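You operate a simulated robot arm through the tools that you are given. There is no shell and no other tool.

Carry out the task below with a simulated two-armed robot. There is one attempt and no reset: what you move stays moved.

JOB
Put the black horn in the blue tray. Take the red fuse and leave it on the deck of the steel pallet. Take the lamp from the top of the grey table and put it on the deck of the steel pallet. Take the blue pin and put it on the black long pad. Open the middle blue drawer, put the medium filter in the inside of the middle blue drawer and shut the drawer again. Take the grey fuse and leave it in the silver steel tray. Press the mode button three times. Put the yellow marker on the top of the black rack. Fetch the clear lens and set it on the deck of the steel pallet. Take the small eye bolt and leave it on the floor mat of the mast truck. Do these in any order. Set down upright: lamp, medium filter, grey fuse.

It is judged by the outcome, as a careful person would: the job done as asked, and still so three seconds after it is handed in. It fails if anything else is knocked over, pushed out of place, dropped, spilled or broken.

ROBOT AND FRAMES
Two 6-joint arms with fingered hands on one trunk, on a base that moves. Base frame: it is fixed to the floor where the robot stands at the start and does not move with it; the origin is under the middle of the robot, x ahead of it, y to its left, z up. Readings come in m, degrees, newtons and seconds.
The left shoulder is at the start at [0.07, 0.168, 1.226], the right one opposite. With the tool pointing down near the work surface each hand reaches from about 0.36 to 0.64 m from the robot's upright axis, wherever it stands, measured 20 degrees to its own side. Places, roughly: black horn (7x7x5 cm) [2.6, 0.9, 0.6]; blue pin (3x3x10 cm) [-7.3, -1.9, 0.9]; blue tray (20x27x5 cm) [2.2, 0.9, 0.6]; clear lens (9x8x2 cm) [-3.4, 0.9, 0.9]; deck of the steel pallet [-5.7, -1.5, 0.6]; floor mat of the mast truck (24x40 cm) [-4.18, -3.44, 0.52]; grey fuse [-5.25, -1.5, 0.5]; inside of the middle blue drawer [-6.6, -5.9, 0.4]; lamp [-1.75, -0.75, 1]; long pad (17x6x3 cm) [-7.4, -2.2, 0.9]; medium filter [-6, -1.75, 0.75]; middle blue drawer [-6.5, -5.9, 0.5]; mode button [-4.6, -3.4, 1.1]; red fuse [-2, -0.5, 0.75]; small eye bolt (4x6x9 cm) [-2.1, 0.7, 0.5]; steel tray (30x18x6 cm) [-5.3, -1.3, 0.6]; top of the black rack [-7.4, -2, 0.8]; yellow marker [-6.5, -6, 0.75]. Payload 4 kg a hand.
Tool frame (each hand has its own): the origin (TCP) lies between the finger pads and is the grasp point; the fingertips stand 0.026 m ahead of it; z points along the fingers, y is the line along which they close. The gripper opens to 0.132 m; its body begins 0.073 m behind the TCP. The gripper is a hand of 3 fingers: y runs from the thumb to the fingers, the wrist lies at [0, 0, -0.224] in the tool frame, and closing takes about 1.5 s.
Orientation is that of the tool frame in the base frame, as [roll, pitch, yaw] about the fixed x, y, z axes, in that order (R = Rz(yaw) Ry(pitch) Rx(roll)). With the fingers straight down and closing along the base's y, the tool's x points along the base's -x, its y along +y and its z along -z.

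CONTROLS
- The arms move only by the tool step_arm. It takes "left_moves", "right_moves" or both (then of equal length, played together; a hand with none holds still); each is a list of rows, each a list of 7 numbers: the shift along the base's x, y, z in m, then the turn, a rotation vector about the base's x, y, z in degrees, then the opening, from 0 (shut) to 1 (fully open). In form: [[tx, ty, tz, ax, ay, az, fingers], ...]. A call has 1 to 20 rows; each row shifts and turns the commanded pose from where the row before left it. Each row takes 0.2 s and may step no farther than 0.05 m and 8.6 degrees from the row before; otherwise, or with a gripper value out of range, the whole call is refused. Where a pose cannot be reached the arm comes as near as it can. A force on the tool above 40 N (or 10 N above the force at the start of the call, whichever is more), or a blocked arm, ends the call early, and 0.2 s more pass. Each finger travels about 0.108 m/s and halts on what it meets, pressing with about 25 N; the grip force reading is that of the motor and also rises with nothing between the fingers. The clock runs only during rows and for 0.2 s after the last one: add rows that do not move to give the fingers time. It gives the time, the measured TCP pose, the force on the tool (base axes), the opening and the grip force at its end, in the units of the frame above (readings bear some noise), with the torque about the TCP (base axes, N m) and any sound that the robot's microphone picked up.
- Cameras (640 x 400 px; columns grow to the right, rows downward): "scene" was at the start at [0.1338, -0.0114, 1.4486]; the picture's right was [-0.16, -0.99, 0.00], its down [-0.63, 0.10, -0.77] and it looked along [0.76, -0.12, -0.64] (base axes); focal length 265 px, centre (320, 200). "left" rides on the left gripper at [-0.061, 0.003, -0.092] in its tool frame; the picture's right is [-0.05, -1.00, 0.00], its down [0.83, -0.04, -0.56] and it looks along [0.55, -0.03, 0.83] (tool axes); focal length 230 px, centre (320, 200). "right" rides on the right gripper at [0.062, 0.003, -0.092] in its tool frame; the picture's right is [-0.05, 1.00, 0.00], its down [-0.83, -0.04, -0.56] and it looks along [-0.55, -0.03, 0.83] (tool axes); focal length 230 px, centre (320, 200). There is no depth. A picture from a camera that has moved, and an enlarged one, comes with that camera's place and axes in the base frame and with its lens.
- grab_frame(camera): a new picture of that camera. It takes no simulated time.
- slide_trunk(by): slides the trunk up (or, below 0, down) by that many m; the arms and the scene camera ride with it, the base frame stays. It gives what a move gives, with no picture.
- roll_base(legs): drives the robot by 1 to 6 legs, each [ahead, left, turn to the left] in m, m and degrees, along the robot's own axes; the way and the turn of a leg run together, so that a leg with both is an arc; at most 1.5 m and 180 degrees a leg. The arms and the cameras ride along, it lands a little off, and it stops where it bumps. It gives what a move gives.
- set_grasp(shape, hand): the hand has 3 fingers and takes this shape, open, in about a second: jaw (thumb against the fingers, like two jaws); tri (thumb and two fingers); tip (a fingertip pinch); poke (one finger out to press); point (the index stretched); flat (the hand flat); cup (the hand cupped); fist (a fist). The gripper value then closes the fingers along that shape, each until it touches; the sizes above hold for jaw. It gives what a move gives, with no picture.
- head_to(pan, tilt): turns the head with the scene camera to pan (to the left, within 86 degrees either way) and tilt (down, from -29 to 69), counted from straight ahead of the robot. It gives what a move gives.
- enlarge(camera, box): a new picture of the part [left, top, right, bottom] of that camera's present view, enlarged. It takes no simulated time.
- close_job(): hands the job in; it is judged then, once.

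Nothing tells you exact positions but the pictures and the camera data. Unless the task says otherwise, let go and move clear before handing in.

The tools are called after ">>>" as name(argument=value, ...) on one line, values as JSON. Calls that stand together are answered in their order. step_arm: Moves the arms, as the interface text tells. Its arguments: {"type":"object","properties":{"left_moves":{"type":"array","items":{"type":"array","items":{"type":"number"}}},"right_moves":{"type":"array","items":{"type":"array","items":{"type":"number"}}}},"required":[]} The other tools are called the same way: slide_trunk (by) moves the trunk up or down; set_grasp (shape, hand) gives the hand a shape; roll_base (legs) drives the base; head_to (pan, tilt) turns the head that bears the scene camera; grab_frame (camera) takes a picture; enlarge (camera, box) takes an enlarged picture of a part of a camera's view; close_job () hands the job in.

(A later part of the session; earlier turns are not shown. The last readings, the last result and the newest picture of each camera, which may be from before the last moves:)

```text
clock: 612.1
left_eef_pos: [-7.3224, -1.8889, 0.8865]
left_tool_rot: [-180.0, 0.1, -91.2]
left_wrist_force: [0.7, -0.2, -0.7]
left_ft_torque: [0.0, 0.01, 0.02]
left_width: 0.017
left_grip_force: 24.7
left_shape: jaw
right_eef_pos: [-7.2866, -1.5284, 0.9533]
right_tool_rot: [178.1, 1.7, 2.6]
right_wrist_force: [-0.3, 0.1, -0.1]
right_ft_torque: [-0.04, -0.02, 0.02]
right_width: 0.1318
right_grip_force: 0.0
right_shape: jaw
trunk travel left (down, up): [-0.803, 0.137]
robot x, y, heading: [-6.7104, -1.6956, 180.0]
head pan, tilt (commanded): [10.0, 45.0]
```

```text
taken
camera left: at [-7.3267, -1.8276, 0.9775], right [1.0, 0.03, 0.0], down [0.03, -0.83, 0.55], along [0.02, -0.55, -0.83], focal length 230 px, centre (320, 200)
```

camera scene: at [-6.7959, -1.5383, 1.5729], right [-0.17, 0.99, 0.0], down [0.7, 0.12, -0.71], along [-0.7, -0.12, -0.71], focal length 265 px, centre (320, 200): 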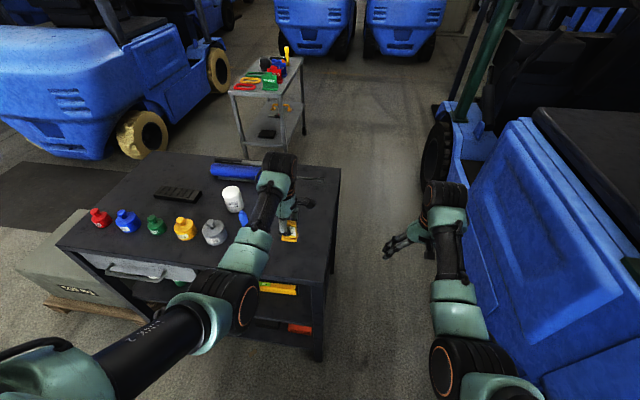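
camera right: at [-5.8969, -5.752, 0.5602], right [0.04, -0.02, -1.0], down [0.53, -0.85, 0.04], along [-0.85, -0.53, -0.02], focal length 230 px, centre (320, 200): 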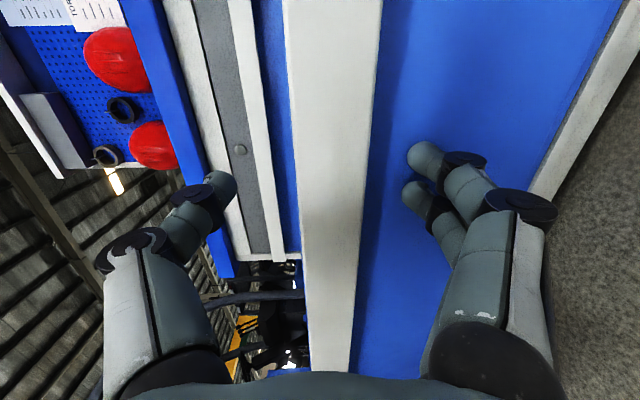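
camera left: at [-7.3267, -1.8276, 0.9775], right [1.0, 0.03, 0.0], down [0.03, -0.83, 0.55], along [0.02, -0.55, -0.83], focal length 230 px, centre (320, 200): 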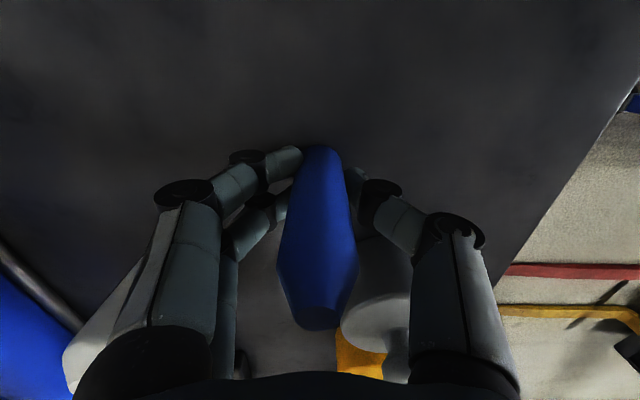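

Pin gripped. Lifting it clear of the weights and moving over the long pad.

>>> step_arm(left_moves=[[0, 0, 0.015, 0, 0, 0, 0], [0, 0, 0.03, 0, 0, 0, 0], [0, 0, 0.03, 0, 0, 0, 0], [0, 0, 0.03, 0, 0, 0, 0], [0, 0, 0.03, 0, 0, 0, 0]])

>>> grab_frame(camera="left")

>>> roll_base(legs=[[0.0, 0.315, 0.0]])

>>> grab_frame(camera="left")

>>> grab_frame(camera="scene")

```text
clock: 613.3
left_eef_pos: [-7.3231, -1.8908, 1.0229]
left_tool_rot: [-180.0, 0.1, -91.2]
left_wrist_force: [1.0, 0.0, -3.5]
left_ft_torque: [0.01, 0.0, -0.01]
left_width: 0.0167
left_grip_force: 25.2
left_shape: jaw
right_eef_pos: [-7.2877, -1.528, 0.9536]
right_tool_rot: [178.0, 1.7, 2.7]
right_wrist_force: [0.2, 0.1, 0.4]
right_ft_torque: [0.01, 0.01, 0.01]
right_width: 0.1319
right_grip_force: 0.1
right_shape: jaw
trunk travel left (down, up): [-0.803, 0.137]
robot x, y, heading: [-6.7075, -1.6954, 179.7]
head pan, tilt (commanded): [10.0, 45.0]
```

```text
taken
camera left: at [-7.3259, -1.8293, 1.1155], right [1.0, 0.03, 0.0], down [0.03, -0.83, 0.55], along [0.02, -0.55, -0.83], focal length 230 px, centre (320, 200)
```

left: 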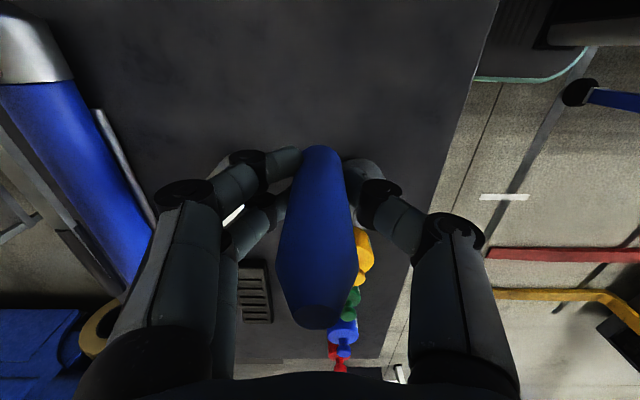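

```text
clock: 615.4
left_eef_pos: [-7.3234, -2.2074, 1.0218]
left_tool_rot: [180.0, 0.0, -91.3]
left_wrist_force: [0.7, 0.0, -2.7]
left_ft_torque: [-0.01, 0.02, 0.0]
left_width: 0.0167
left_grip_force: 25.3
left_shape: jaw
right_eef_pos: [-7.2883, -1.8455, 0.9537]
right_tool_rot: [178.0, 1.7, 2.7]
right_wrist_force: [-0.7, 0.7, 0.7]
right_ft_torque: [0.05, -0.01, 0.0]
right_width: 0.1318
right_grip_force: 0.1
right_shape: jaw
trunk travel left (down, up): [-0.803, 0.137]
robot x, y, heading: [-6.7073, -2.0121, 180.0]
head pan, tilt (commanded): [10.0, 45.0]
```

```text
taken
camera left: at [-7.3272, -2.146, 1.115], right [1.0, 0.03, 0.0], down [0.03, -0.83, 0.55], along [0.02, -0.55, -0.83], focal length 230 px, centre (320, 200)
```

left: 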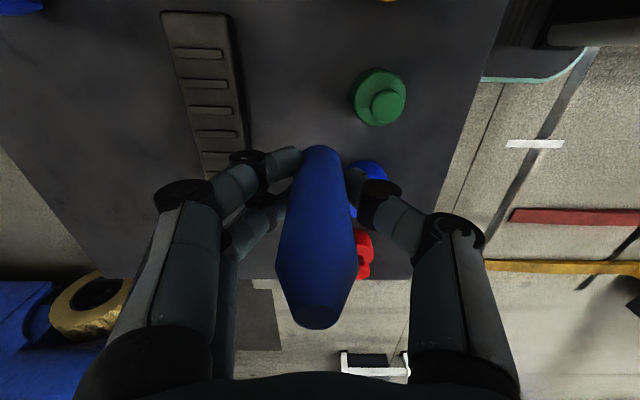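

```text
taken
camera scene: at [-6.8405, -2.0268, 1.5729], right [-0.17, 0.99, 0.0], down [0.7, 0.12, -0.71], along [-0.7, -0.12, -0.71], focal length 265 px, centre (320, 200)
```

scene: 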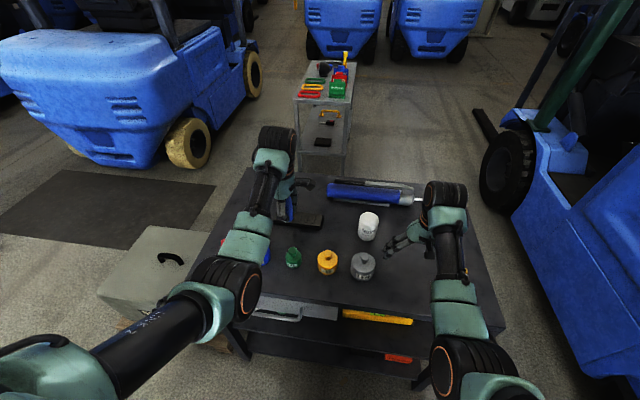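

I need to check that the marker wasn't disturbed by the right hand passing above it.

>>> grab_frame(camera="right")

```text
taken
camera right: at [-7.2233, -1.8419, 1.0435], right [0.0, -1.0, 0.04], down [-0.82, 0.02, 0.58], along [-0.58, -0.03, -0.82], focal length 230 px, centre (320, 200)
```

right: 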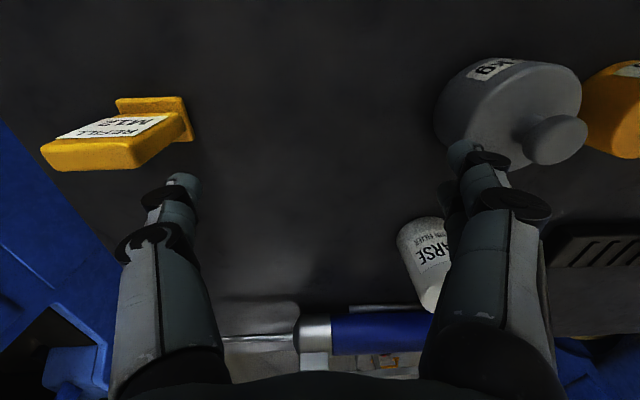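

The marker is still standing in place. I'll raise the right hand well clear, then move ahead over the pad.

>>> step_arm(right_moves=[[0, 0, 0.03, 0, 0, 0, 1], [0, 0, 0.03, 0, 0, 0, 1], [0, 0, 0.03, 0, 0, 0, 1], [0, 0, 0.02, 0, 0, 0, 1]])

>>> roll_base(legs=[[0.095, 0.0, 0.0]])

>>> grab_frame(camera="left")

```text
clock: 616.4
left_eef_pos: [-7.3229, -2.209, 1.0226]
left_tool_rot: [180.0, 0.2, -91.1]
left_wrist_force: [0.7, 0.0, -2.7]
left_ft_torque: [0.02, 0.01, -0.02]
left_width: 0.0167
left_grip_force: 24.3
left_shape: jaw
right_eef_pos: [-7.3157, -1.8511, 1.0362]
right_tool_rot: [178.0, 1.6, 2.6]
right_wrist_force: [0.3, 0.5, 0.1]
right_ft_torque: [0.0, -0.01, -0.04]
right_width: 0.1319
right_grip_force: 0.1
right_shape: jaw
right hand out of reach, approached as far as the arm can: row 2, 3, 4
trunk travel left (down, up): [-0.803, 0.137]
robot x, y, heading: [-6.7077, -2.0184, 179.7]
head pan, tilt (commanded): [10.0, 45.0]
```

```text
clock: 617.5
left_eef_pos: [-7.4116, -2.2096, 1.0235]
left_tool_rot: [179.9, 0.0, -91.0]
left_wrist_force: [-1.0, 0.3, -3.0]
left_ft_torque: [0.04, 0.0, 0.04]
left_width: 0.0167
left_grip_force: 24.7
left_shape: jaw
right_eef_pos: [-7.406, -1.8531, 1.037]
right_tool_rot: [178.0, 1.9, 2.9]
right_wrist_force: [1.0, 0.7, -0.4]
right_ft_torque: [-0.01, 0.01, 0.0]
right_width: 0.132
right_grip_force: 0.0
right_shape: jaw
trunk travel left (down, up): [-0.803, 0.137]
robot x, y, heading: [-6.7968, -2.0156, -179.7]
head pan, tilt (commanded): [10.0, 45.0]
```

```text
taken
camera left: at [-7.4162, -2.1491, 1.1164], right [1.0, 0.03, 0.0], down [0.03, -0.83, 0.55], along [0.02, -0.55, -0.83], focal length 230 px, centre (320, 200)
```

left: 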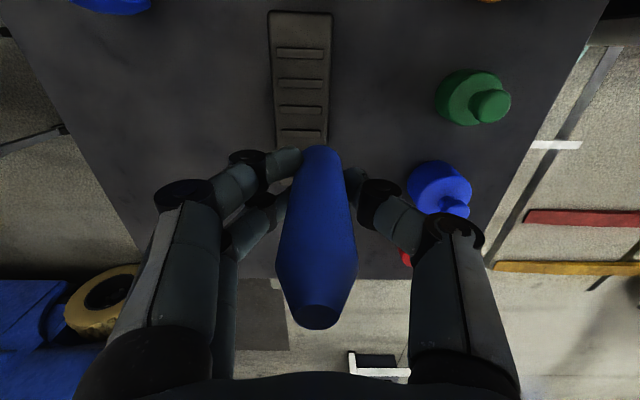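

>>> step_arm(left_moves=[[-0.011, 0, -0.015, 0, 0, 0, 0], [-0.011, 0, -0.02, 0, 0, 0, 0], [0, 0, -0.02, 0, 0, 0, 0], [0, 0, -0.02, 0, 0, 0, 0], [0, 0, -0.01, 0, 0, 0, 0], [0, 0, 0, 0, 0, 0, 0]])

>>> grab_frame(camera="left")

>>> enlarge(camera="scene", box=[200, 150, 360, 280])

```text
clock: 619.0
left_eef_pos: [-7.4361, -2.2106, 0.938]
left_tool_rot: [180.0, 0.1, -91.0]
left_wrist_force: [0.5, 0.7, -3.8]
left_ft_torque: [-0.01, -0.02, 0.02]
left_width: 0.0168
left_grip_force: 25.5
left_shape: jaw
right_eef_pos: [-7.4083, -1.8533, 1.0355]
right_tool_rot: [178.0, 1.8, 2.9]
right_wrist_force: [0.5, -0.4, -0.5]
right_ft_torque: [-0.01, -0.01, 0.0]
right_width: 0.1319
right_grip_force: 0.1
right_shape: jaw
trunk travel left (down, up): [-0.803, 0.137]
robot x, y, heading: [-6.7972, -2.0142, -180.2]
head pan, tilt (commanded): [10.0, 45.0]
```

```text
taken
camera left: at [-7.4395, -2.1496, 1.0301], right [1.0, 0.03, 0.0], down [0.03, -0.83, 0.55], along [0.02, -0.55, -0.83], focal length 230 px, centre (320, 200)
```

left: 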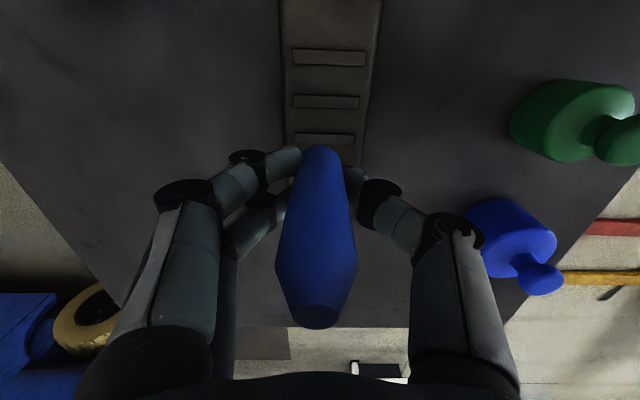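

```text
3.08 times, centred on (280, 215) of scene
camera zoom: at [-6.9328, -2.029, 1.5728], right [-0.17, 0.98, 0.0], down [0.7, 0.12, -0.71], along [-0.7, -0.12, -0.71], focal length 816 px, centre (443, 154)
```

zoom: 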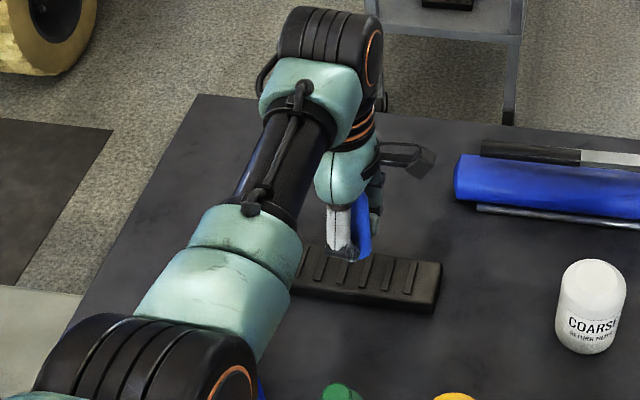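

>>> step_arm(left_moves=[[0, 0, -0.008, 0, 0, 0, 0], [0, 0, -0.006, 0, 0, 0, 0], [0, 0, 0, 0, 0, 0, 0]])

>>> step_arm(left_moves=[[0, 0, -0.004, 0, 0, 0, 0], [0, 0, 0, 0, 0, 0, 0]])

>>> step_arm(left_moves=[[0, 0, -0.003, 0, 0, 0, 0], [0, 0, 0, 0, 0, 0, 0]])

```text
clock: 619.8
left_eef_pos: [-7.4365, -2.2118, 0.922]
left_tool_rot: [-180.0, 0.2, -90.9]
left_wrist_force: [0.2, 0.9, -4.1]
left_ft_torque: [-0.01, -0.02, 0.0]
left_width: 0.0169
left_grip_force: 24.4
left_shape: jaw
right_eef_pos: [-7.4071, -1.854, 1.0366]
right_tool_rot: [178.1, 1.8, 2.9]
right_wrist_force: [-0.4, -0.1, 0.2]
right_ft_torque: [0.0, 0.0, 0.0]
right_width: 0.1319
right_grip_force: 0.1
right_shape: jaw
trunk travel left (down, up): [-0.803, 0.137]
robot x, y, heading: [-6.8001, -2.0139, -180.0]
head pan, tilt (commanded): [10.0, 45.0]
```

```text
clock: 620.4
left_eef_pos: [-7.4354, -2.2099, 0.9184]
left_tool_rot: [180.0, 0.2, -91.0]
left_wrist_force: [0.3, 0.4, -3.9]
left_ft_torque: [-0.02, 0.0, 0.01]
left_width: 0.0169
left_grip_force: 25.1
left_shape: jaw
right_eef_pos: [-7.4064, -1.8533, 1.0358]
right_tool_rot: [178.2, 1.8, 2.9]
right_wrist_force: [-0.2, 0.5, 0.1]
right_ft_torque: [0.0, -0.01, 0.0]
right_width: 0.1318
right_grip_force: 0.0
right_shape: jaw
trunk travel left (down, up): [-0.803, 0.137]
robot x, y, heading: [-6.8006, -2.0186, -179.9]
head pan, tilt (commanded): [10.0, 45.0]
```

```text
clock: 621.0
left_eef_pos: [-7.4367, -2.2112, 0.9178]
left_tool_rot: [179.9, 0.1, -91.1]
left_wrist_force: [-0.8, 0.1, -3.4]
left_ft_torque: [0.0, 0.0, 0.0]
left_width: 0.0166
left_grip_force: 24.6
left_shape: jaw
right_eef_pos: [-7.4075, -1.8526, 1.0351]
right_tool_rot: [178.1, 1.6, 2.9]
right_wrist_force: [-0.5, -0.5, 0.3]
right_ft_torque: [0.02, -0.05, -0.02]
right_width: 0.1322
right_grip_force: 0.1
right_shape: jaw
trunk travel left (down, up): [-0.803, 0.137]
robot x, y, heading: [-6.801, -2.0194, -180.0]
head pan, tilt (commanded): [10.0, 45.0]
```

>>> step_arm(left_moves=[[0, 0, -0.003, 0, 0, 0, 0], [0, 0, 0, 0, 0, 0, 0]])

>>> step_arm(left_moves=[[0, 0, -0.003, 0, 0, 0, 0], [0, 0, 0, 0, 0, 0, 0]])

>>> step_arm(left_moves=[[0, 0, -0.003, 0, 0, 0, 0], [0, 0, 0, 0, 0, 0, 0]])

```text
clock: 621.5
left_eef_pos: [-7.4369, -2.2098, 0.9126]
left_tool_rot: [179.9, 0.1, -91.1]
left_wrist_force: [-0.5, 0.3, -4.1]
left_ft_torque: [-0.01, 0.03, -0.02]
left_width: 0.0168
left_grip_force: 25.7
left_shape: jaw
right_eef_pos: [-7.4072, -1.853, 1.0365]
right_tool_rot: [178.1, 1.6, 2.9]
right_wrist_force: [0.1, -0.8, -0.1]
right_ft_torque: [0.01, 0.01, 0.02]
right_width: 0.1319
right_grip_force: 0.1
right_shape: jaw
trunk travel left (down, up): [-0.803, 0.137]
robot x, y, heading: [-6.7984, -2.0181, -180.1]
head pan, tilt (commanded): [10.0, 45.0]
```

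```text
clock: 622.1
left_eef_pos: [-7.4362, -2.2116, 0.9094]
left_tool_rot: [179.9, 0.1, -91.0]
left_wrist_force: [-0.1, -1.0, -3.6]
left_ft_torque: [-0.01, -0.03, 0.04]
left_width: 0.0168
left_grip_force: 25.2
left_shape: jaw
right_eef_pos: [-7.4067, -1.8524, 1.036]
right_tool_rot: [178.1, 1.7, 2.9]
right_wrist_force: [0.3, 0.6, 0.0]
right_ft_torque: [-0.03, -0.01, -0.02]
right_width: 0.1318
right_grip_force: 0.1
right_shape: jaw
trunk travel left (down, up): [-0.803, 0.137]
robot x, y, heading: [-6.8032, -2.0114, -180.0]
head pan, tilt (commanded): [10.0, 45.0]
```

```text
clock: 622.8
left_eef_pos: [-7.4367, -2.2114, 0.9083]
left_tool_rot: [-180.0, 0.1, -91.0]
left_wrist_force: [-0.6, 0.4, -3.3]
left_ft_torque: [-0.01, -0.01, 0.0]
left_width: 0.0167
left_grip_force: 24.4
left_shape: jaw
right_eef_pos: [-7.4075, -1.8539, 1.0359]
right_tool_rot: [178.1, 1.8, 2.8]
right_wrist_force: [-0.7, -0.4, 0.1]
right_ft_torque: [0.01, 0.0, 0.0]
right_width: 0.132
right_grip_force: 0.0
right_shape: jaw
trunk travel left (down, up): [-0.803, 0.137]
robot x, y, heading: [-6.8024, -2.012, -179.9]
head pan, tilt (commanded): [10.0, 45.0]
```

>>> step_arm(left_moves=[[0, 0, -0.003, 0, 0, 0, 0], [0, 0, 0, 0, 0, 0, 0]])

>>> step_arm(left_moves=[[0, 0, -0.003, 0, 0, 0, 0], [0, 0, 0, 0, 0, 0, 0]])

>>> grab_frame(camera="left")

>>> enlarge(camera="scene", box=[240, 180, 320, 260])

```text
clock: 623.4
left_eef_pos: [-7.4363, -2.2115, 0.9066]
left_tool_rot: [179.9, 0.1, -91.0]
left_wrist_force: [1.9, -2.1, 8.3]
left_ft_torque: [-0.06, -0.03, -0.03]
left_width: 0.017
left_grip_force: 24.6
left_shape: jaw
right_eef_pos: [-7.4064, -1.8521, 1.0368]
right_tool_rot: [178.0, 1.8, 2.9]
right_wrist_force: [0.8, 0.2, 0.0]
right_ft_torque: [0.05, 0.0, -0.01]
right_width: 0.1319
right_grip_force: 0.1
right_shape: jaw
trunk travel left (down, up): [-0.803, 0.137]
robot x, y, heading: [-6.8008, -2.0133, -179.9]
head pan, tilt (commanded): [10.0, 45.0]
```

```text
clock: 624.0
left_eef_pos: [-7.4377, -2.2109, 0.9051]
left_tool_rot: [179.5, 0.0, -91.0]
left_wrist_force: [-1.1, -4.2, 22.4]
left_ft_torque: [-0.07, 0.06, 0.0]
left_width: 0.0174
left_grip_force: 24.7
left_shape: jaw
right_eef_pos: [-7.4045, -1.853, 1.0381]
right_tool_rot: [178.0, 1.9, 2.9]
right_wrist_force: [-0.2, 0.4, -0.5]
right_ft_torque: [0.02, 0.03, 0.0]
right_width: 0.1317
right_grip_force: 0.1
right_shape: jaw
trunk travel left (down, up): [-0.803, 0.137]
robot x, y, heading: [-6.7973, -2.0179, -180.0]
head pan, tilt (commanded): [10.0, 45.0]
```

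```text
taken
camera left: at [-7.4399, -2.1496, 0.9978], right [1.0, 0.03, -0.01], down [0.03, -0.83, 0.55], along [0.01, -0.55, -0.83], focal length 230 px, centre (320, 200)
```

left: 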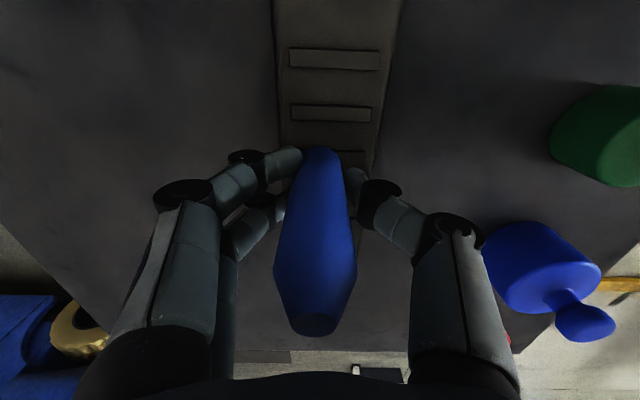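

```text
5.00 times, centred on (280, 220) of scene
camera zoom: at [-6.9278, -2.0284, 1.5735], right [-0.17, 0.98, 0.0], down [0.69, 0.12, -0.71], along [-0.7, -0.12, -0.71], focal length 1326 px, centre (520, 100)
```

zoom: 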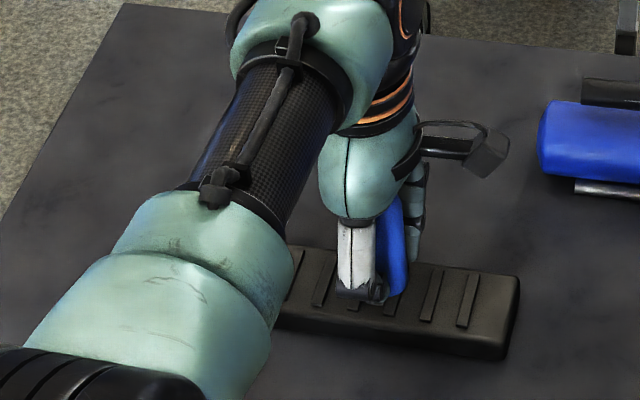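

The pin's base rests on the pad. Relieving pressure and opening slowly.

>>> step_arm(left_moves=[[0, 0, 0.002, 0, 0, 0, 0], [0, 0, 0, 0, 0, 0, 0.15], [0, 0, 0, 0, 0, 0, 0.2], [0, 0, 0, 0, 0, 0, 0.25], [0, 0, 0, 0, 0, 0, 0.3], [0, 0, 0, 0, 0, 0, 0.4], [0, 0, 0, 0, 0, 0, 0.5], [0, 0, 0, 0, 0, 0, 0.5]])

>>> grab_frame(camera="left")

```text
clock: 625.8
left_eef_pos: [-7.4354, -2.2106, 0.9027]
left_tool_rot: [180.0, 0.1, -91.1]
left_wrist_force: [0.0, 0.2, -0.6]
left_ft_torque: [-0.02, 0.01, 0.0]
left_width: 0.0655
left_grip_force: 0.0
left_shape: jaw
right_eef_pos: [-7.4074, -1.8526, 1.0364]
right_tool_rot: [178.1, 1.8, 2.9]
right_wrist_force: [1.1, 0.2, 0.0]
right_ft_torque: [0.06, -0.01, 0.01]
right_width: 0.1316
right_grip_force: 0.1
right_shape: jaw
trunk travel left (down, up): [-0.803, 0.137]
robot x, y, heading: [-6.8006, -2.0149, -180.0]
head pan, tilt (commanded): [10.0, 45.0]
```

```text
taken
camera left: at [-7.4404, -2.1496, 0.9958], right [1.0, 0.03, 0.0], down [0.03, -0.83, 0.55], along [0.02, -0.55, -0.83], focal length 230 px, centre (320, 200)
```

left: 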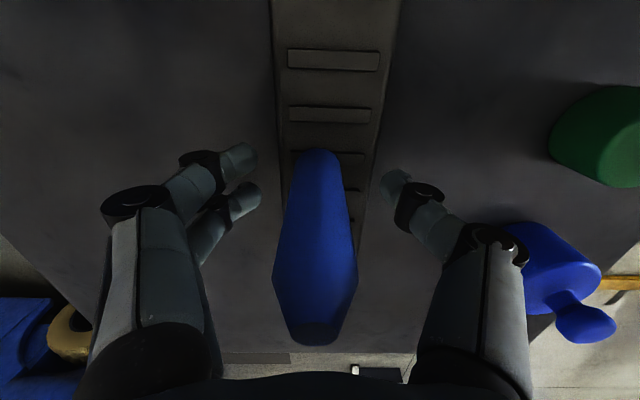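

The pin stands on the pad by itself. Raising the hand straight up.

>>> step_arm(left_moves=[[0, 0, 0.015, 0, 0, 0, 0.5], [0, 0, 0.02, 0, 0, 0, 0.55], [0, 0, 0.03, 0, 0, 0, 0.6], [0, 0, 0.03, 0, 0, 0, 0.6], [0, 0, 0.03, 0, 0, 0, 0.6]])

>>> grab_frame(camera="left")

```text
clock: 627.0
left_eef_pos: [-7.4325, -2.2083, 1.0292]
left_tool_rot: [-180.0, 0.1, -91.0]
left_wrist_force: [-0.7, -0.6, -0.5]
left_ft_torque: [-0.01, 0.02, 0.01]
left_width: 0.0787
left_grip_force: 0.1
left_shape: jaw
right_eef_pos: [-7.4065, -1.8543, 1.0364]
right_tool_rot: [178.1, 1.7, 2.9]
right_wrist_force: [-0.5, -1.0, 0.1]
right_ft_torque: [0.01, -0.04, -0.02]
right_width: 0.1319
right_grip_force: 0.1
right_shape: jaw
trunk travel left (down, up): [-0.803, 0.137]
robot x, y, heading: [-6.8002, -2.0166, -180.1]
head pan, tilt (commanded): [10.0, 45.0]
```

```text
taken
camera left: at [-7.4362, -2.1468, 1.121], right [1.0, 0.03, 0.0], down [0.03, -0.83, 0.55], along [0.02, -0.55, -0.83], focal length 230 px, centre (320, 200)
```

left: 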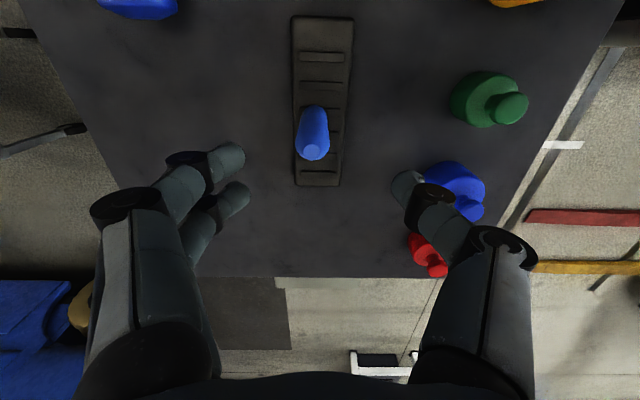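

The pin stands on the long pad. Backing out and going around to the pallet's south side for the filter.

>>> roll_base(legs=[[-0.25, 0.0, 0.0], [0.05, 0.75, 0.0], [0.0, 0.0, -90.0]])

>>> head_to(pan=-45, tilt=30)

>>> grab_frame(camera="scene")

>>> head_to(pan=45, tilt=30)

>>> grab_frame(camera="scene")

```text
clock: 636.2
left_eef_pos: [-6.7847, -2.1144, 1.0276]
left_tool_rot: [-180.0, 0.1, 178.7]
left_wrist_force: [-0.3, -0.2, 0.1]
left_ft_torque: [-0.02, -0.02, 0.01]
left_width: 0.0788
left_grip_force: 0.1
left_shape: jaw
right_eef_pos: [-6.4302, -2.1406, 1.0352]
right_tool_rot: [178.1, 1.9, -87.4]
right_wrist_force: [0.4, -0.6, 0.4]
right_ft_torque: [0.02, 0.0, 0.0]
right_width: 0.1317
right_grip_force: 0.0
right_shape: jaw
trunk travel left (down, up): [-0.803, 0.137]
robot x, y, heading: [-6.5971, -2.743, 89.6]
head pan, tilt (commanded): [10.0, 45.0]
```

```text
clock: 637.5
left_eef_pos: [-6.7826, -2.1142, 1.0284]
left_tool_rot: [-180.0, 0.1, 178.8]
left_wrist_force: [0.0, 0.2, -0.3]
left_ft_torque: [0.03, 0.02, 0.0]
left_width: 0.0788
left_grip_force: 0.1
left_shape: jaw
right_eef_pos: [-6.4288, -2.1406, 1.0353]
right_tool_rot: [178.1, 1.8, -87.3]
right_wrist_force: [0.5, -0.2, 0.7]
right_ft_torque: [0.03, -0.02, -0.01]
right_width: 0.1319
right_grip_force: 0.0
right_shape: jaw
trunk travel left (down, up): [-0.803, 0.137]
robot x, y, heading: [-6.593, -2.7488, 89.8]
head pan, tilt (commanded): [-45.0, 30.0]
```

```text
taken
camera scene: at [-6.5315, -2.6301, 1.5955], right [0.7, -0.71, 0.0], down [-0.36, -0.35, -0.87], along [0.61, 0.61, -0.5], focal length 265 px, centre (320, 200)
```

scene: 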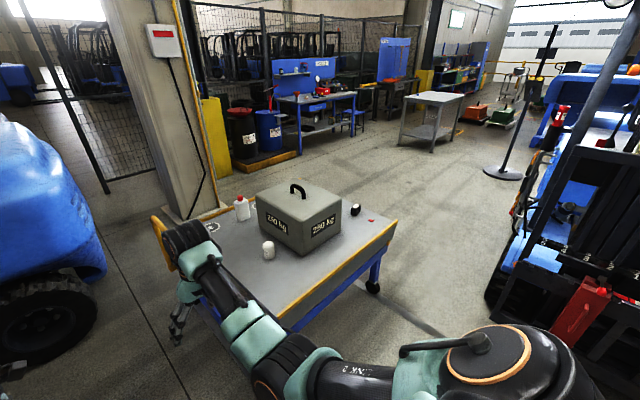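

```text
clock: 639.1
left_eef_pos: [-6.783, -2.1143, 1.0286]
left_tool_rot: [180.0, 0.1, 178.7]
left_wrist_force: [-0.5, -0.8, 0.6]
left_ft_torque: [0.0, -0.02, 0.03]
left_width: 0.0785
left_grip_force: 0.1
left_shape: jaw
right_eef_pos: [-6.4284, -2.1403, 1.036]
right_tool_rot: [178.1, 1.8, -87.3]
right_wrist_force: [-0.4, -0.2, 0.8]
right_ft_torque: [0.03, 0.0, -0.02]
right_width: 0.1316
right_grip_force: 0.1
right_shape: jaw
trunk travel left (down, up): [-0.803, 0.137]
robot x, y, heading: [-6.598, -2.7478, 89.4]
head pan, tilt (commanded): [45.0, 30.0]
```

```text
taken
camera scene: at [-6.6594, -2.6295, 1.5955], right [0.71, 0.7, 0.0], down [0.35, -0.36, -0.87], along [-0.61, 0.62, -0.5], focal length 265 px, centre (320, 200)
```

scene: 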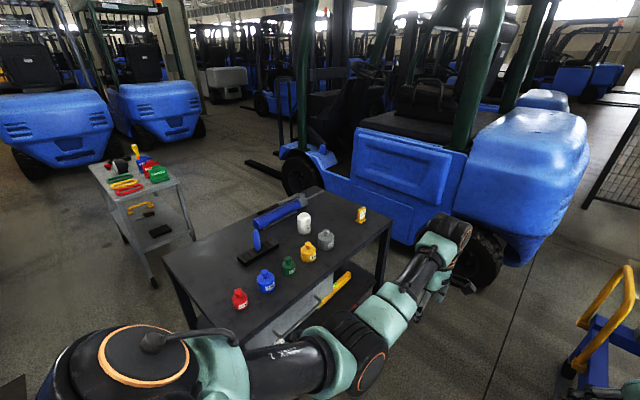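

>>> head_to(pan=-45, tilt=35)

>>> enlarge(camera="scene", box=[220, 150, 320, 250])

```text
clock: 640.8
left_eef_pos: [-6.785, -2.1129, 1.0277]
left_tool_rot: [-179.9, 0.1, 178.7]
left_wrist_force: [-1.0, -0.1, -0.2]
left_ft_torque: [-0.02, 0.0, -0.06]
left_width: 0.0786
left_grip_force: 0.1
left_shape: jaw
right_eef_pos: [-6.4294, -2.1409, 1.0363]
right_tool_rot: [178.2, 1.7, -87.4]
right_wrist_force: [-0.2, -0.2, 0.8]
right_ft_torque: [0.0, -0.01, -0.01]
right_width: 0.1319
right_grip_force: 0.0
right_shape: jaw
trunk travel left (down, up): [-0.803, 0.137]
robot x, y, heading: [-6.5934, -2.7494, 89.5]
head pan, tilt (commanded): [-45.0, 35.0]
```

```text
4.00 times, centred on (270, 200) of scene
camera zoom: at [-6.5332, -2.6318, 1.5877], right [0.7, -0.71, 0.0], down [-0.41, -0.4, -0.82], along [0.58, 0.58, -0.57], focal length 1061 px, centre (520, 200)
```

zoom: 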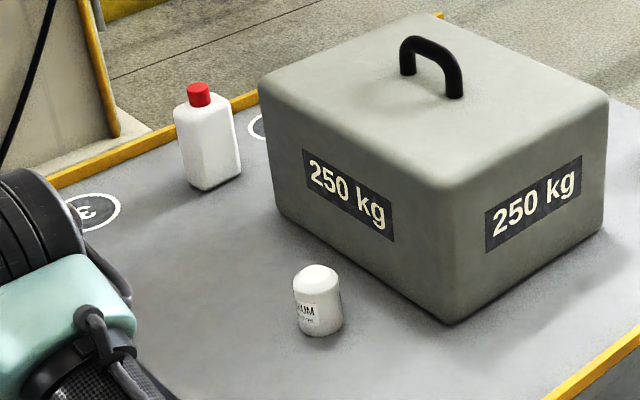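

The can on the pallet reads "…IUM" – the medium filter, at about (−5.928, −1.623), ~6.5 cm wide, ~9 cm tall. I'll tilt the right hand forward 30°, tuck the left hand outboard, and approach from the south side of the pallet.

>>> step_arm(left_moves=[[-0.035, -0.005, 0, 0, 0, 0, 1], [-0.035, -0.005, 0, 0, 0, 0, 1], [-0.035, -0.005, 0, 0, 0, 0, 1], [-0.035, -0.005, 0, 0, 0, 0, 1]], right_moves=[[0, 0.029, 0.002, 7.5, 0, 0, 1], [0, 0.029, 0.006, 7.5, 0, 0, 1], [0, 0.028, 0.01, 7.5, 0, 0, 1], [0, 0.026, 0.012, 7.5, 0, 0, 1]])

>>> roll_base(legs=[[0.2, -0.5, 0.5], [0.2, 0.0, 0.0]])

>>> grab_frame(camera="right")

>>> head_to(pan=-10, tilt=45)

>>> grab_frame(camera="scene")

```text
clock: 641.8
left_eef_pos: [-6.9238, -2.1338, 1.0301]
left_tool_rot: [-180.0, 0.2, 178.7]
left_wrist_force: [-0.2, 0.8, 0.4]
left_ft_torque: [0.02, 0.0, 0.0]
left_width: 0.1319
left_grip_force: 0.0
left_shape: jaw
right_eef_pos: [-6.4291, -2.0288, 1.0686]
right_tool_rot: [179.7, 31.9, -86.9]
right_wrist_force: [0.0, 0.2, 0.0]
right_ft_torque: [0.04, -0.02, -0.02]
right_width: 0.1319
right_grip_force: 0.0
right_shape: jaw
trunk travel left (down, up): [-0.803, 0.137]
robot x, y, heading: [-6.5948, -2.7506, 89.8]
head pan, tilt (commanded): [-45.0, 35.0]
```

```text
clock: 646.0
left_eef_pos: [-6.4362, -1.7396, 1.0332]
left_tool_rot: [179.8, 0.1, 178.8]
left_wrist_force: [-0.4, 0.1, -0.3]
left_ft_torque: [-0.01, -0.04, 0.01]
left_width: 0.1316
left_grip_force: 0.0
left_shape: jaw
right_eef_pos: [-5.9392, -1.6341, 1.0675]
right_tool_rot: [179.6, 31.9, -86.8]
right_wrist_force: [0.8, 1.3, 0.5]
right_ft_torque: [0.01, 0.02, 0.0]
right_width: 0.1317
right_grip_force: 0.2
right_shape: jaw
trunk travel left (down, up): [-0.803, 0.137]
robot x, y, heading: [-6.1052, -2.3506, 90.0]
head pan, tilt (commanded): [-45.0, 35.0]
```

```text
taken
camera right: at [-5.9367, -1.7353, 1.1147], right [-1.0, -0.02, 0.03], down [0.02, 0.41, 0.91], along [-0.03, 0.91, -0.41], focal length 230 px, centre (320, 200)
```

right: 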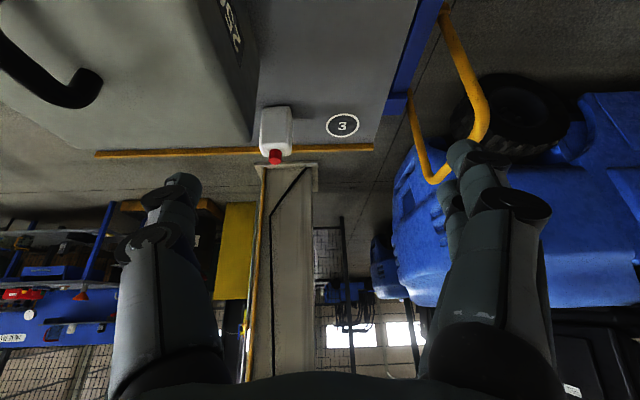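

```text
clock: 647.0
left_eef_pos: [-6.4351, -1.7379, 1.03]
left_tool_rot: [-180.0, 0.1, 178.8]
left_wrist_force: [-0.2, 0.2, -0.3]
left_ft_torque: [0.05, 0.01, -0.02]
left_width: 0.1319
left_grip_force: 0.0
left_shape: jaw
right_eef_pos: [-5.94, -1.6322, 1.0674]
right_tool_rot: [179.5, 31.8, -86.9]
right_wrist_force: [0.0, -0.9, 0.2]
right_ft_torque: [0.0, -0.01, -0.01]
right_width: 0.1318
right_grip_force: 0.1
right_shape: jaw
trunk travel left (down, up): [-0.803, 0.137]
robot x, y, heading: [-6.1023, -2.3497, 90.1]
head pan, tilt (commanded): [-10.0, 45.0]
```

```text
taken
camera scene: at [-6.0925, -2.2182, 1.573], right [0.98, -0.18, 0.0], down [-0.12, -0.7, -0.71], along [0.12, 0.7, -0.71], focal length 265 px, centre (320, 200)
```

scene: 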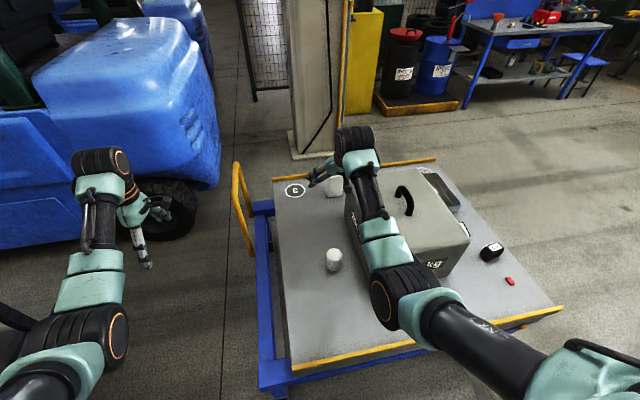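

>>> slide_trunk(by=-0.3)

>>> grab_frame(camera="right")

>>> grab_frame(camera="scene")

```text
clock: 650.0
left_eef_pos: [-6.4359, -1.7385, 0.7314]
left_tool_rot: [180.0, 0.1, 178.8]
left_wrist_force: [0.1, 0.0, -0.8]
left_ft_torque: [0.03, 0.02, -0.04]
left_width: 0.1318
left_grip_force: 0.0
left_shape: jaw
right_eef_pos: [-5.9395, -1.6329, 0.7671]
right_tool_rot: [179.5, 31.6, -86.9]
right_wrist_force: [-0.4, 0.1, 0.0]
right_ft_torque: [0.01, 0.02, -0.02]
right_width: 0.132
right_grip_force: 0.1
right_shape: jaw
trunk travel left (down, up): [-0.503, 0.437]
robot x, y, heading: [-6.1043, -2.351, 90.0]
head pan, tilt (commanded): [-10.0, 45.0]
```

```text
taken
camera right: at [-5.9366, -1.7333, 0.8135], right [-1.0, -0.02, 0.03], down [0.02, 0.42, 0.91], along [-0.03, 0.91, -0.42], focal length 230 px, centre (320, 200)
```

right: 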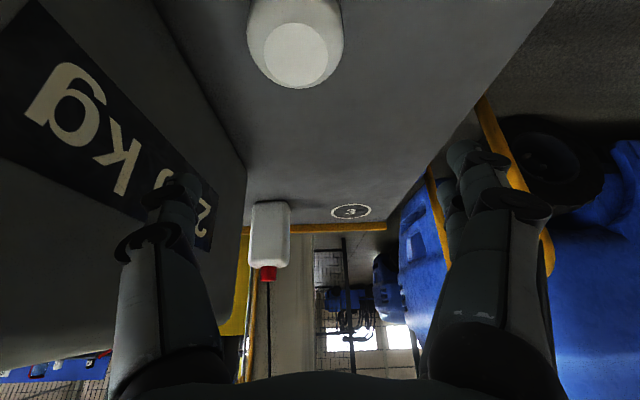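

```text
taken
camera scene: at [-6.0925, -2.2176, 1.273], right [0.98, -0.18, 0.0], down [-0.12, -0.7, -0.71], along [0.12, 0.7, -0.71], focal length 265 px, centre (320, 200)
```

scene: 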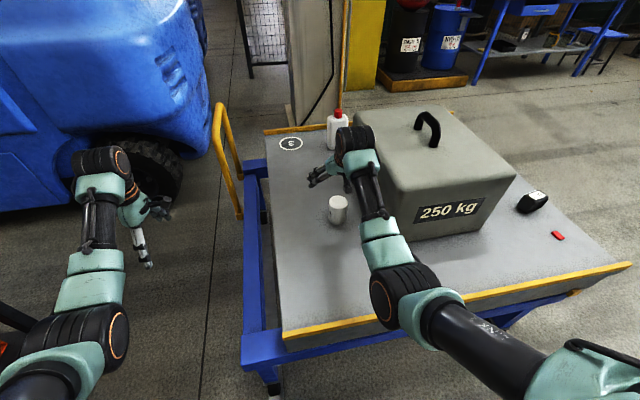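

>>> step_arm(right_moves=[[0.005, -0.01, -0.015, 0, 0, 0, 1], [0.005, -0.01, -0.02, 0, 0, 0, 1], [0, 0, -0.02, 0, 0, 0, 1], [0, 0, -0.02, 0, 0, 0, 1], [0, 0, -0.02, 0, 0, 0, 1], [0, 0, 0, 0, 0, 0, 1]])

>>> grab_frame(camera="right")

```text
clock: 651.4
left_eef_pos: [-6.4358, -1.737, 0.7305]
left_tool_rot: [-180.0, 0.1, 178.8]
left_wrist_force: [-0.2, 0.2, 0.0]
left_ft_torque: [0.01, 0.01, -0.01]
left_width: 0.132
left_grip_force: 0.0
left_shape: jaw
right_eef_pos: [-5.93, -1.6533, 0.6715]
right_tool_rot: [179.6, 31.6, -86.8]
right_wrist_force: [-0.3, 0.3, 0.6]
right_ft_torque: [0.04, -0.03, 0.03]
right_width: 0.1319
right_grip_force: 0.0
right_shape: jaw
trunk travel left (down, up): [-0.503, 0.437]
robot x, y, heading: [-6.1069, -2.3499, 90.0]
head pan, tilt (commanded): [-10.0, 45.0]
```

```text
taken
camera right: at [-5.9263, -1.754, 0.7184], right [-1.0, -0.01, 0.03], down [0.02, 0.42, 0.91], along [-0.03, 0.91, -0.42], focal length 230 px, centre (320, 200)
```

right: 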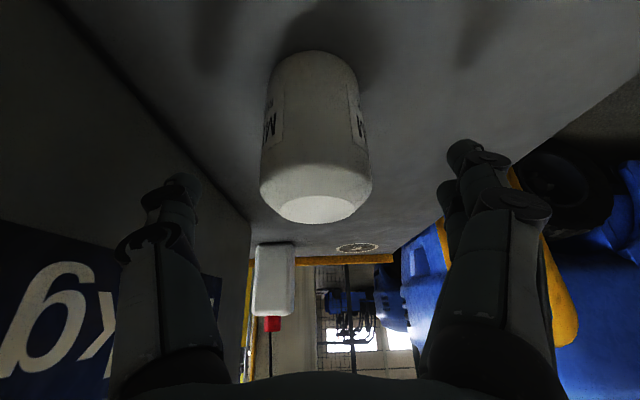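

>>> step_arm(right_moves=[[0, 0, -0.015, 0, 0, 0, 1], [0, 0, -0.015, 0, 0, 0, 0.9], [0, 0, -0.01, 0, 0, 0, 0.8], [0, 0, 0, 0, 0, 0, 0.8]])

>>> grab_frame(camera="right")

```text
clock: 652.4
left_eef_pos: [-6.4362, -1.7374, 0.7308]
left_tool_rot: [180.0, 0.1, 178.8]
left_wrist_force: [-0.7, -0.2, -0.5]
left_ft_torque: [0.03, -0.01, 0.01]
left_width: 0.1322
left_grip_force: 0.0
left_shape: jaw
right_eef_pos: [-5.9306, -1.6514, 0.6329]
right_tool_rot: [179.6, 31.7, -86.7]
right_wrist_force: [0.2, 1.2, -0.4]
right_ft_torque: [0.0, 0.02, -0.01]
right_width: 0.1058
right_grip_force: 0.0
right_shape: jaw
trunk travel left (down, up): [-0.503, 0.437]
robot x, y, heading: [-6.1051, -2.3519, 89.8]
head pan, tilt (commanded): [-10.0, 45.0]
```

```text
taken
camera right: at [-5.9277, -1.7535, 0.6782], right [-1.0, -0.01, 0.03], down [0.02, 0.42, 0.91], along [-0.03, 0.91, -0.42], focal length 230 px, centre (320, 200)
```

right: 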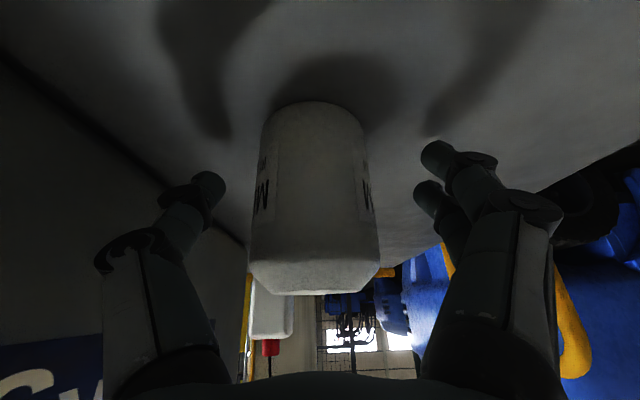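

>>> step_arm(right_moves=[[0, 0, 0, 0, 0, 0, 0.65], [0, 0, 0, 0, 0, 0, 0.5], [0, 0, 0, 0, 0, 0, 0.35], [0, 0, 0, 0, 0, 0, 0.2], [0, 0, 0, 0, 0, 0, 0], [0, 0, 0, 0, 0, 0, 0]])

>>> step_arm(right_moves=[[0, 0, 0.01, 0, 0, 0, 0], [0, 0, 0.015, 0, 0, 0, 0], [0, 0, 0.02, 0, 0, 0, 0]])

>>> grab_frame(camera="right")

```text
clock: 653.8
left_eef_pos: [-6.4358, -1.738, 0.7309]
left_tool_rot: [180.0, 0.1, 178.8]
left_wrist_force: [-0.1, -0.3, 0.2]
left_ft_torque: [-0.02, 0.04, 0.01]
left_width: 0.132
left_grip_force: 0.0
left_shape: jaw
right_eef_pos: [-5.9323, -1.6527, 0.6325]
right_tool_rot: [179.6, 31.7, -86.8]
right_wrist_force: [-0.7, 0.5, -1.1]
right_ft_torque: [-0.01, 0.0, 0.01]
right_width: 0.0538
right_grip_force: 24.8
right_shape: jaw
trunk travel left (down, up): [-0.503, 0.437]
robot x, y, heading: [-6.1059, -2.3533, 90.1]
head pan, tilt (commanded): [-10.0, 45.0]
```

```text
clock: 654.6
left_eef_pos: [-6.4362, -1.7379, 0.7306]
left_tool_rot: [180.0, 0.1, 178.8]
left_wrist_force: [-0.6, 0.0, 0.4]
left_ft_torque: [0.03, 0.01, 0.02]
left_width: 0.1318
left_grip_force: 0.0
left_shape: jaw
right_eef_pos: [-5.931, -1.6532, 0.6787]
right_tool_rot: [179.5, 31.7, -86.8]
right_wrist_force: [-0.4, -0.1, -2.7]
right_ft_torque: [-0.03, 0.05, 0.01]
right_width: 0.0538
right_grip_force: 25.1
right_shape: jaw
trunk travel left (down, up): [-0.503, 0.437]
robot x, y, heading: [-6.1024, -2.3497, 89.7]
head pan, tilt (commanded): [-10.0, 45.0]
```

```text
taken
camera right: at [-5.927, -1.7543, 0.7252], right [-1.0, -0.01, 0.03], down [0.02, 0.42, 0.91], along [-0.03, 0.91, -0.42], focal length 230 px, centre (320, 200)
```

right: 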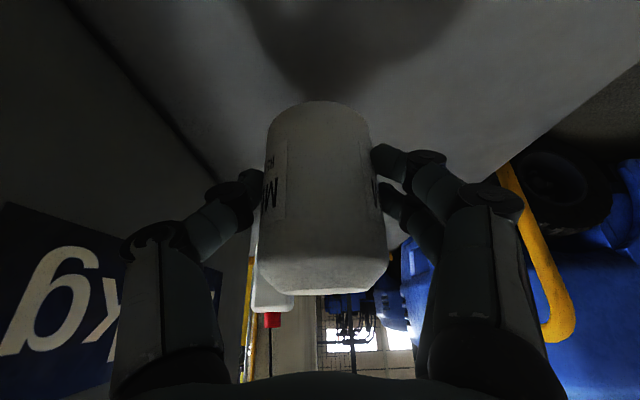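

The filter is held upright. Raising and retracing the route back to the drawer bench.

>>> step_arm(right_moves=[[0, 0, 0.03, 0, 0, 0, 0], [0, 0, 0.03, 0, 0, 0, 0]])

>>> slide_trunk(by=0.3)

>>> roll_base(legs=[[-0.3, 0.1, 0.0], [-0.05, 0.42, 0.0], [-1.2, 0.0, 0.0], [-0.25, -0.6, 0.0]])

>>> grab_frame(camera="right")

```text
clock: 655.2
left_eef_pos: [-6.4363, -1.7371, 0.7301]
left_tool_rot: [180.0, 0.2, 178.9]
left_wrist_force: [-0.9, -0.2, 0.5]
left_ft_torque: [-0.02, 0.0, -0.01]
left_width: 0.1319
left_grip_force: 0.1
left_shape: jaw
right_eef_pos: [-5.9316, -1.6529, 0.7372]
right_tool_rot: [179.6, 31.8, -86.8]
right_wrist_force: [-0.7, 0.2, -3.1]
right_ft_torque: [-0.05, -0.02, 0.04]
right_width: 0.0535
right_grip_force: 25.0
right_shape: jaw
trunk travel left (down, up): [-0.503, 0.437]
robot x, y, heading: [-6.1061, -2.3474, 89.9]
head pan, tilt (commanded): [-10.0, 45.0]
```

```text
clock: 658.2
left_eef_pos: [-6.4362, -1.7367, 1.0301]
left_tool_rot: [-179.9, 0.1, 178.8]
left_wrist_force: [-0.1, 0.6, 0.9]
left_ft_torque: [-0.02, -0.02, 0.01]
left_width: 0.1318
left_grip_force: 0.1
left_shape: jaw
right_eef_pos: [-5.9314, -1.6532, 1.0372]
right_tool_rot: [179.6, 31.8, -86.8]
right_wrist_force: [0.6, 1.1, -3.1]
right_ft_torque: [0.0, 0.0, 0.0]
right_width: 0.0535
right_grip_force: 24.7
right_shape: jaw
trunk travel left (down, up): [-0.803, 0.137]
robot x, y, heading: [-6.1076, -2.3545, 90.0]
head pan, tilt (commanded): [-10.0, 45.0]
```

```text
clock: 671.4
left_eef_pos: [-6.3416, -3.5255, 1.0302]
left_tool_rot: [-180.0, 0.2, 176.9]
left_wrist_force: [0.4, 0.5, 0.2]
left_ft_torque: [0.03, -0.04, 0.0]
left_width: 0.1319
left_grip_force: 0.0
left_shape: jaw
right_eef_pos: [-5.8366, -3.4574, 1.0366]
right_tool_rot: [179.6, 31.7, -88.7]
right_wrist_force: [0.2, 0.6, -2.5]
right_ft_torque: [-0.08, 0.0, -0.01]
right_width: 0.0535
right_grip_force: 25.2
right_shape: jaw
trunk travel left (down, up): [-0.803, 0.137]
robot x, y, heading: [-6.0345, -4.1483, 87.9]
head pan, tilt (commanded): [-10.0, 45.0]
```

```text
taken
camera right: at [-5.8355, -3.559, 1.0832], right [-1.0, 0.02, 0.03], down [0.04, 0.42, 0.91], along [0.0, 0.91, -0.42], focal length 230 px, centre (320, 200)
```

right: 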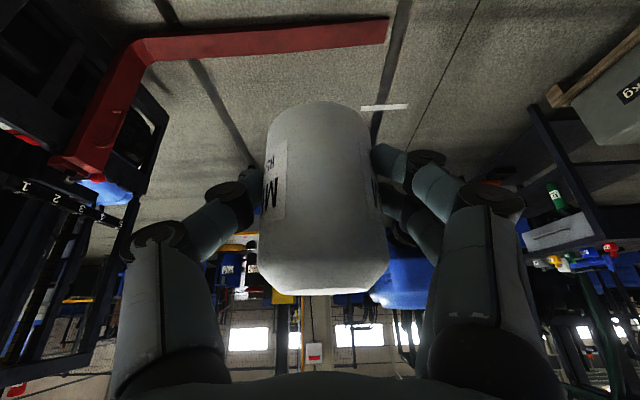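

>>> roll_base(legs=[[0.0, -0.68, 0.0], [0.0, 0.0, 92.1], [0.0, 0.9, 0.0], [0.0, 0.83, 0.0]])

>>> head_to(pan=0, tilt=45)

>>> grab_frame(camera="scene")

```text
clock: 687.7
left_eef_pos: [-5.8826, -6.2683, 1.0287]
left_tool_rot: [180.0, 0.2, -89.4]
left_wrist_force: [0.1, 0.1, 0.4]
left_ft_torque: [0.0, 0.03, -0.01]
left_width: 0.1319
left_grip_force: 0.0
left_shape: jaw
right_eef_pos: [-5.982, -5.7672, 1.0367]
right_tool_rot: [179.6, 31.7, 4.9]
right_wrist_force: [-0.6, -1.0, -2.6]
right_ft_torque: [-0.02, -0.05, -0.01]
right_width: 0.0531
right_grip_force: 25.0
right_shape: jaw
trunk travel left (down, up): [-0.803, 0.137]
robot x, y, heading: [-5.2803, -5.9246, -178.3]
head pan, tilt (commanded): [-10.0, 45.0]
```

```text
clock: 688.4
left_eef_pos: [-5.8827, -6.27, 1.0295]
left_tool_rot: [-179.9, 0.1, -89.4]
left_wrist_force: [0.5, -0.6, 0.3]
left_ft_torque: [-0.02, 0.0, 0.02]
left_width: 0.1321
left_grip_force: 0.0
left_shape: jaw
right_eef_pos: [-5.9828, -5.7694, 1.0358]
right_tool_rot: [179.7, 31.7, 4.9]
right_wrist_force: [0.0, -0.3, -2.3]
right_ft_torque: [0.04, -0.02, -0.02]
right_width: 0.0531
right_grip_force: 25.1
right_shape: jaw
trunk travel left (down, up): [-0.803, 0.137]
robot x, y, heading: [-5.2813, -5.9201, -178.6]
head pan, tilt (commanded): [0.0, 45.0]
```

```text
taken
camera scene: at [-5.4134, -5.923, 1.5729], right [-0.03, 1.0, 0.0], down [0.71, 0.02, -0.71], along [-0.71, -0.02, -0.71], focal length 265 px, centre (320, 200)
```

scene: 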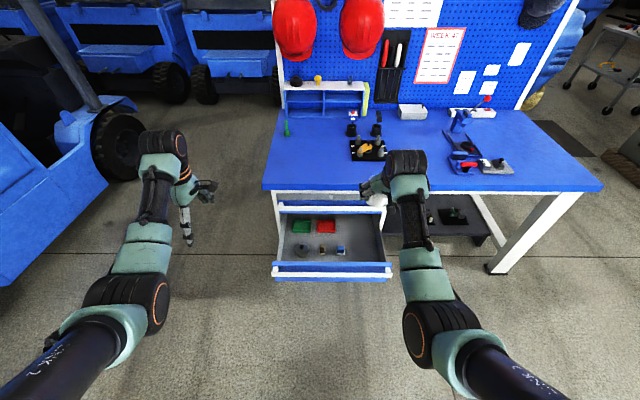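

>>> enlarge(camera="scene", box=[260, 170, 410, 290])

```text
3.33 times, centred on (335, 230) of scene
camera zoom: at [-5.4134, -5.923, 1.5729], right [-0.03, 1.0, 0.0], down [0.71, 0.02, -0.71], along [-0.71, -0.02, -0.71], focal length 884 px, centre (270, 100)
```

zoom: 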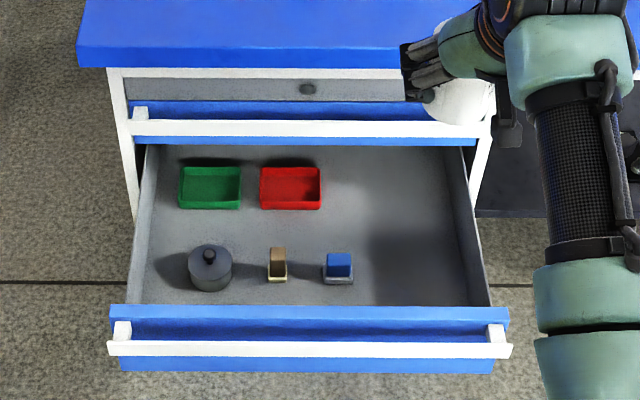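

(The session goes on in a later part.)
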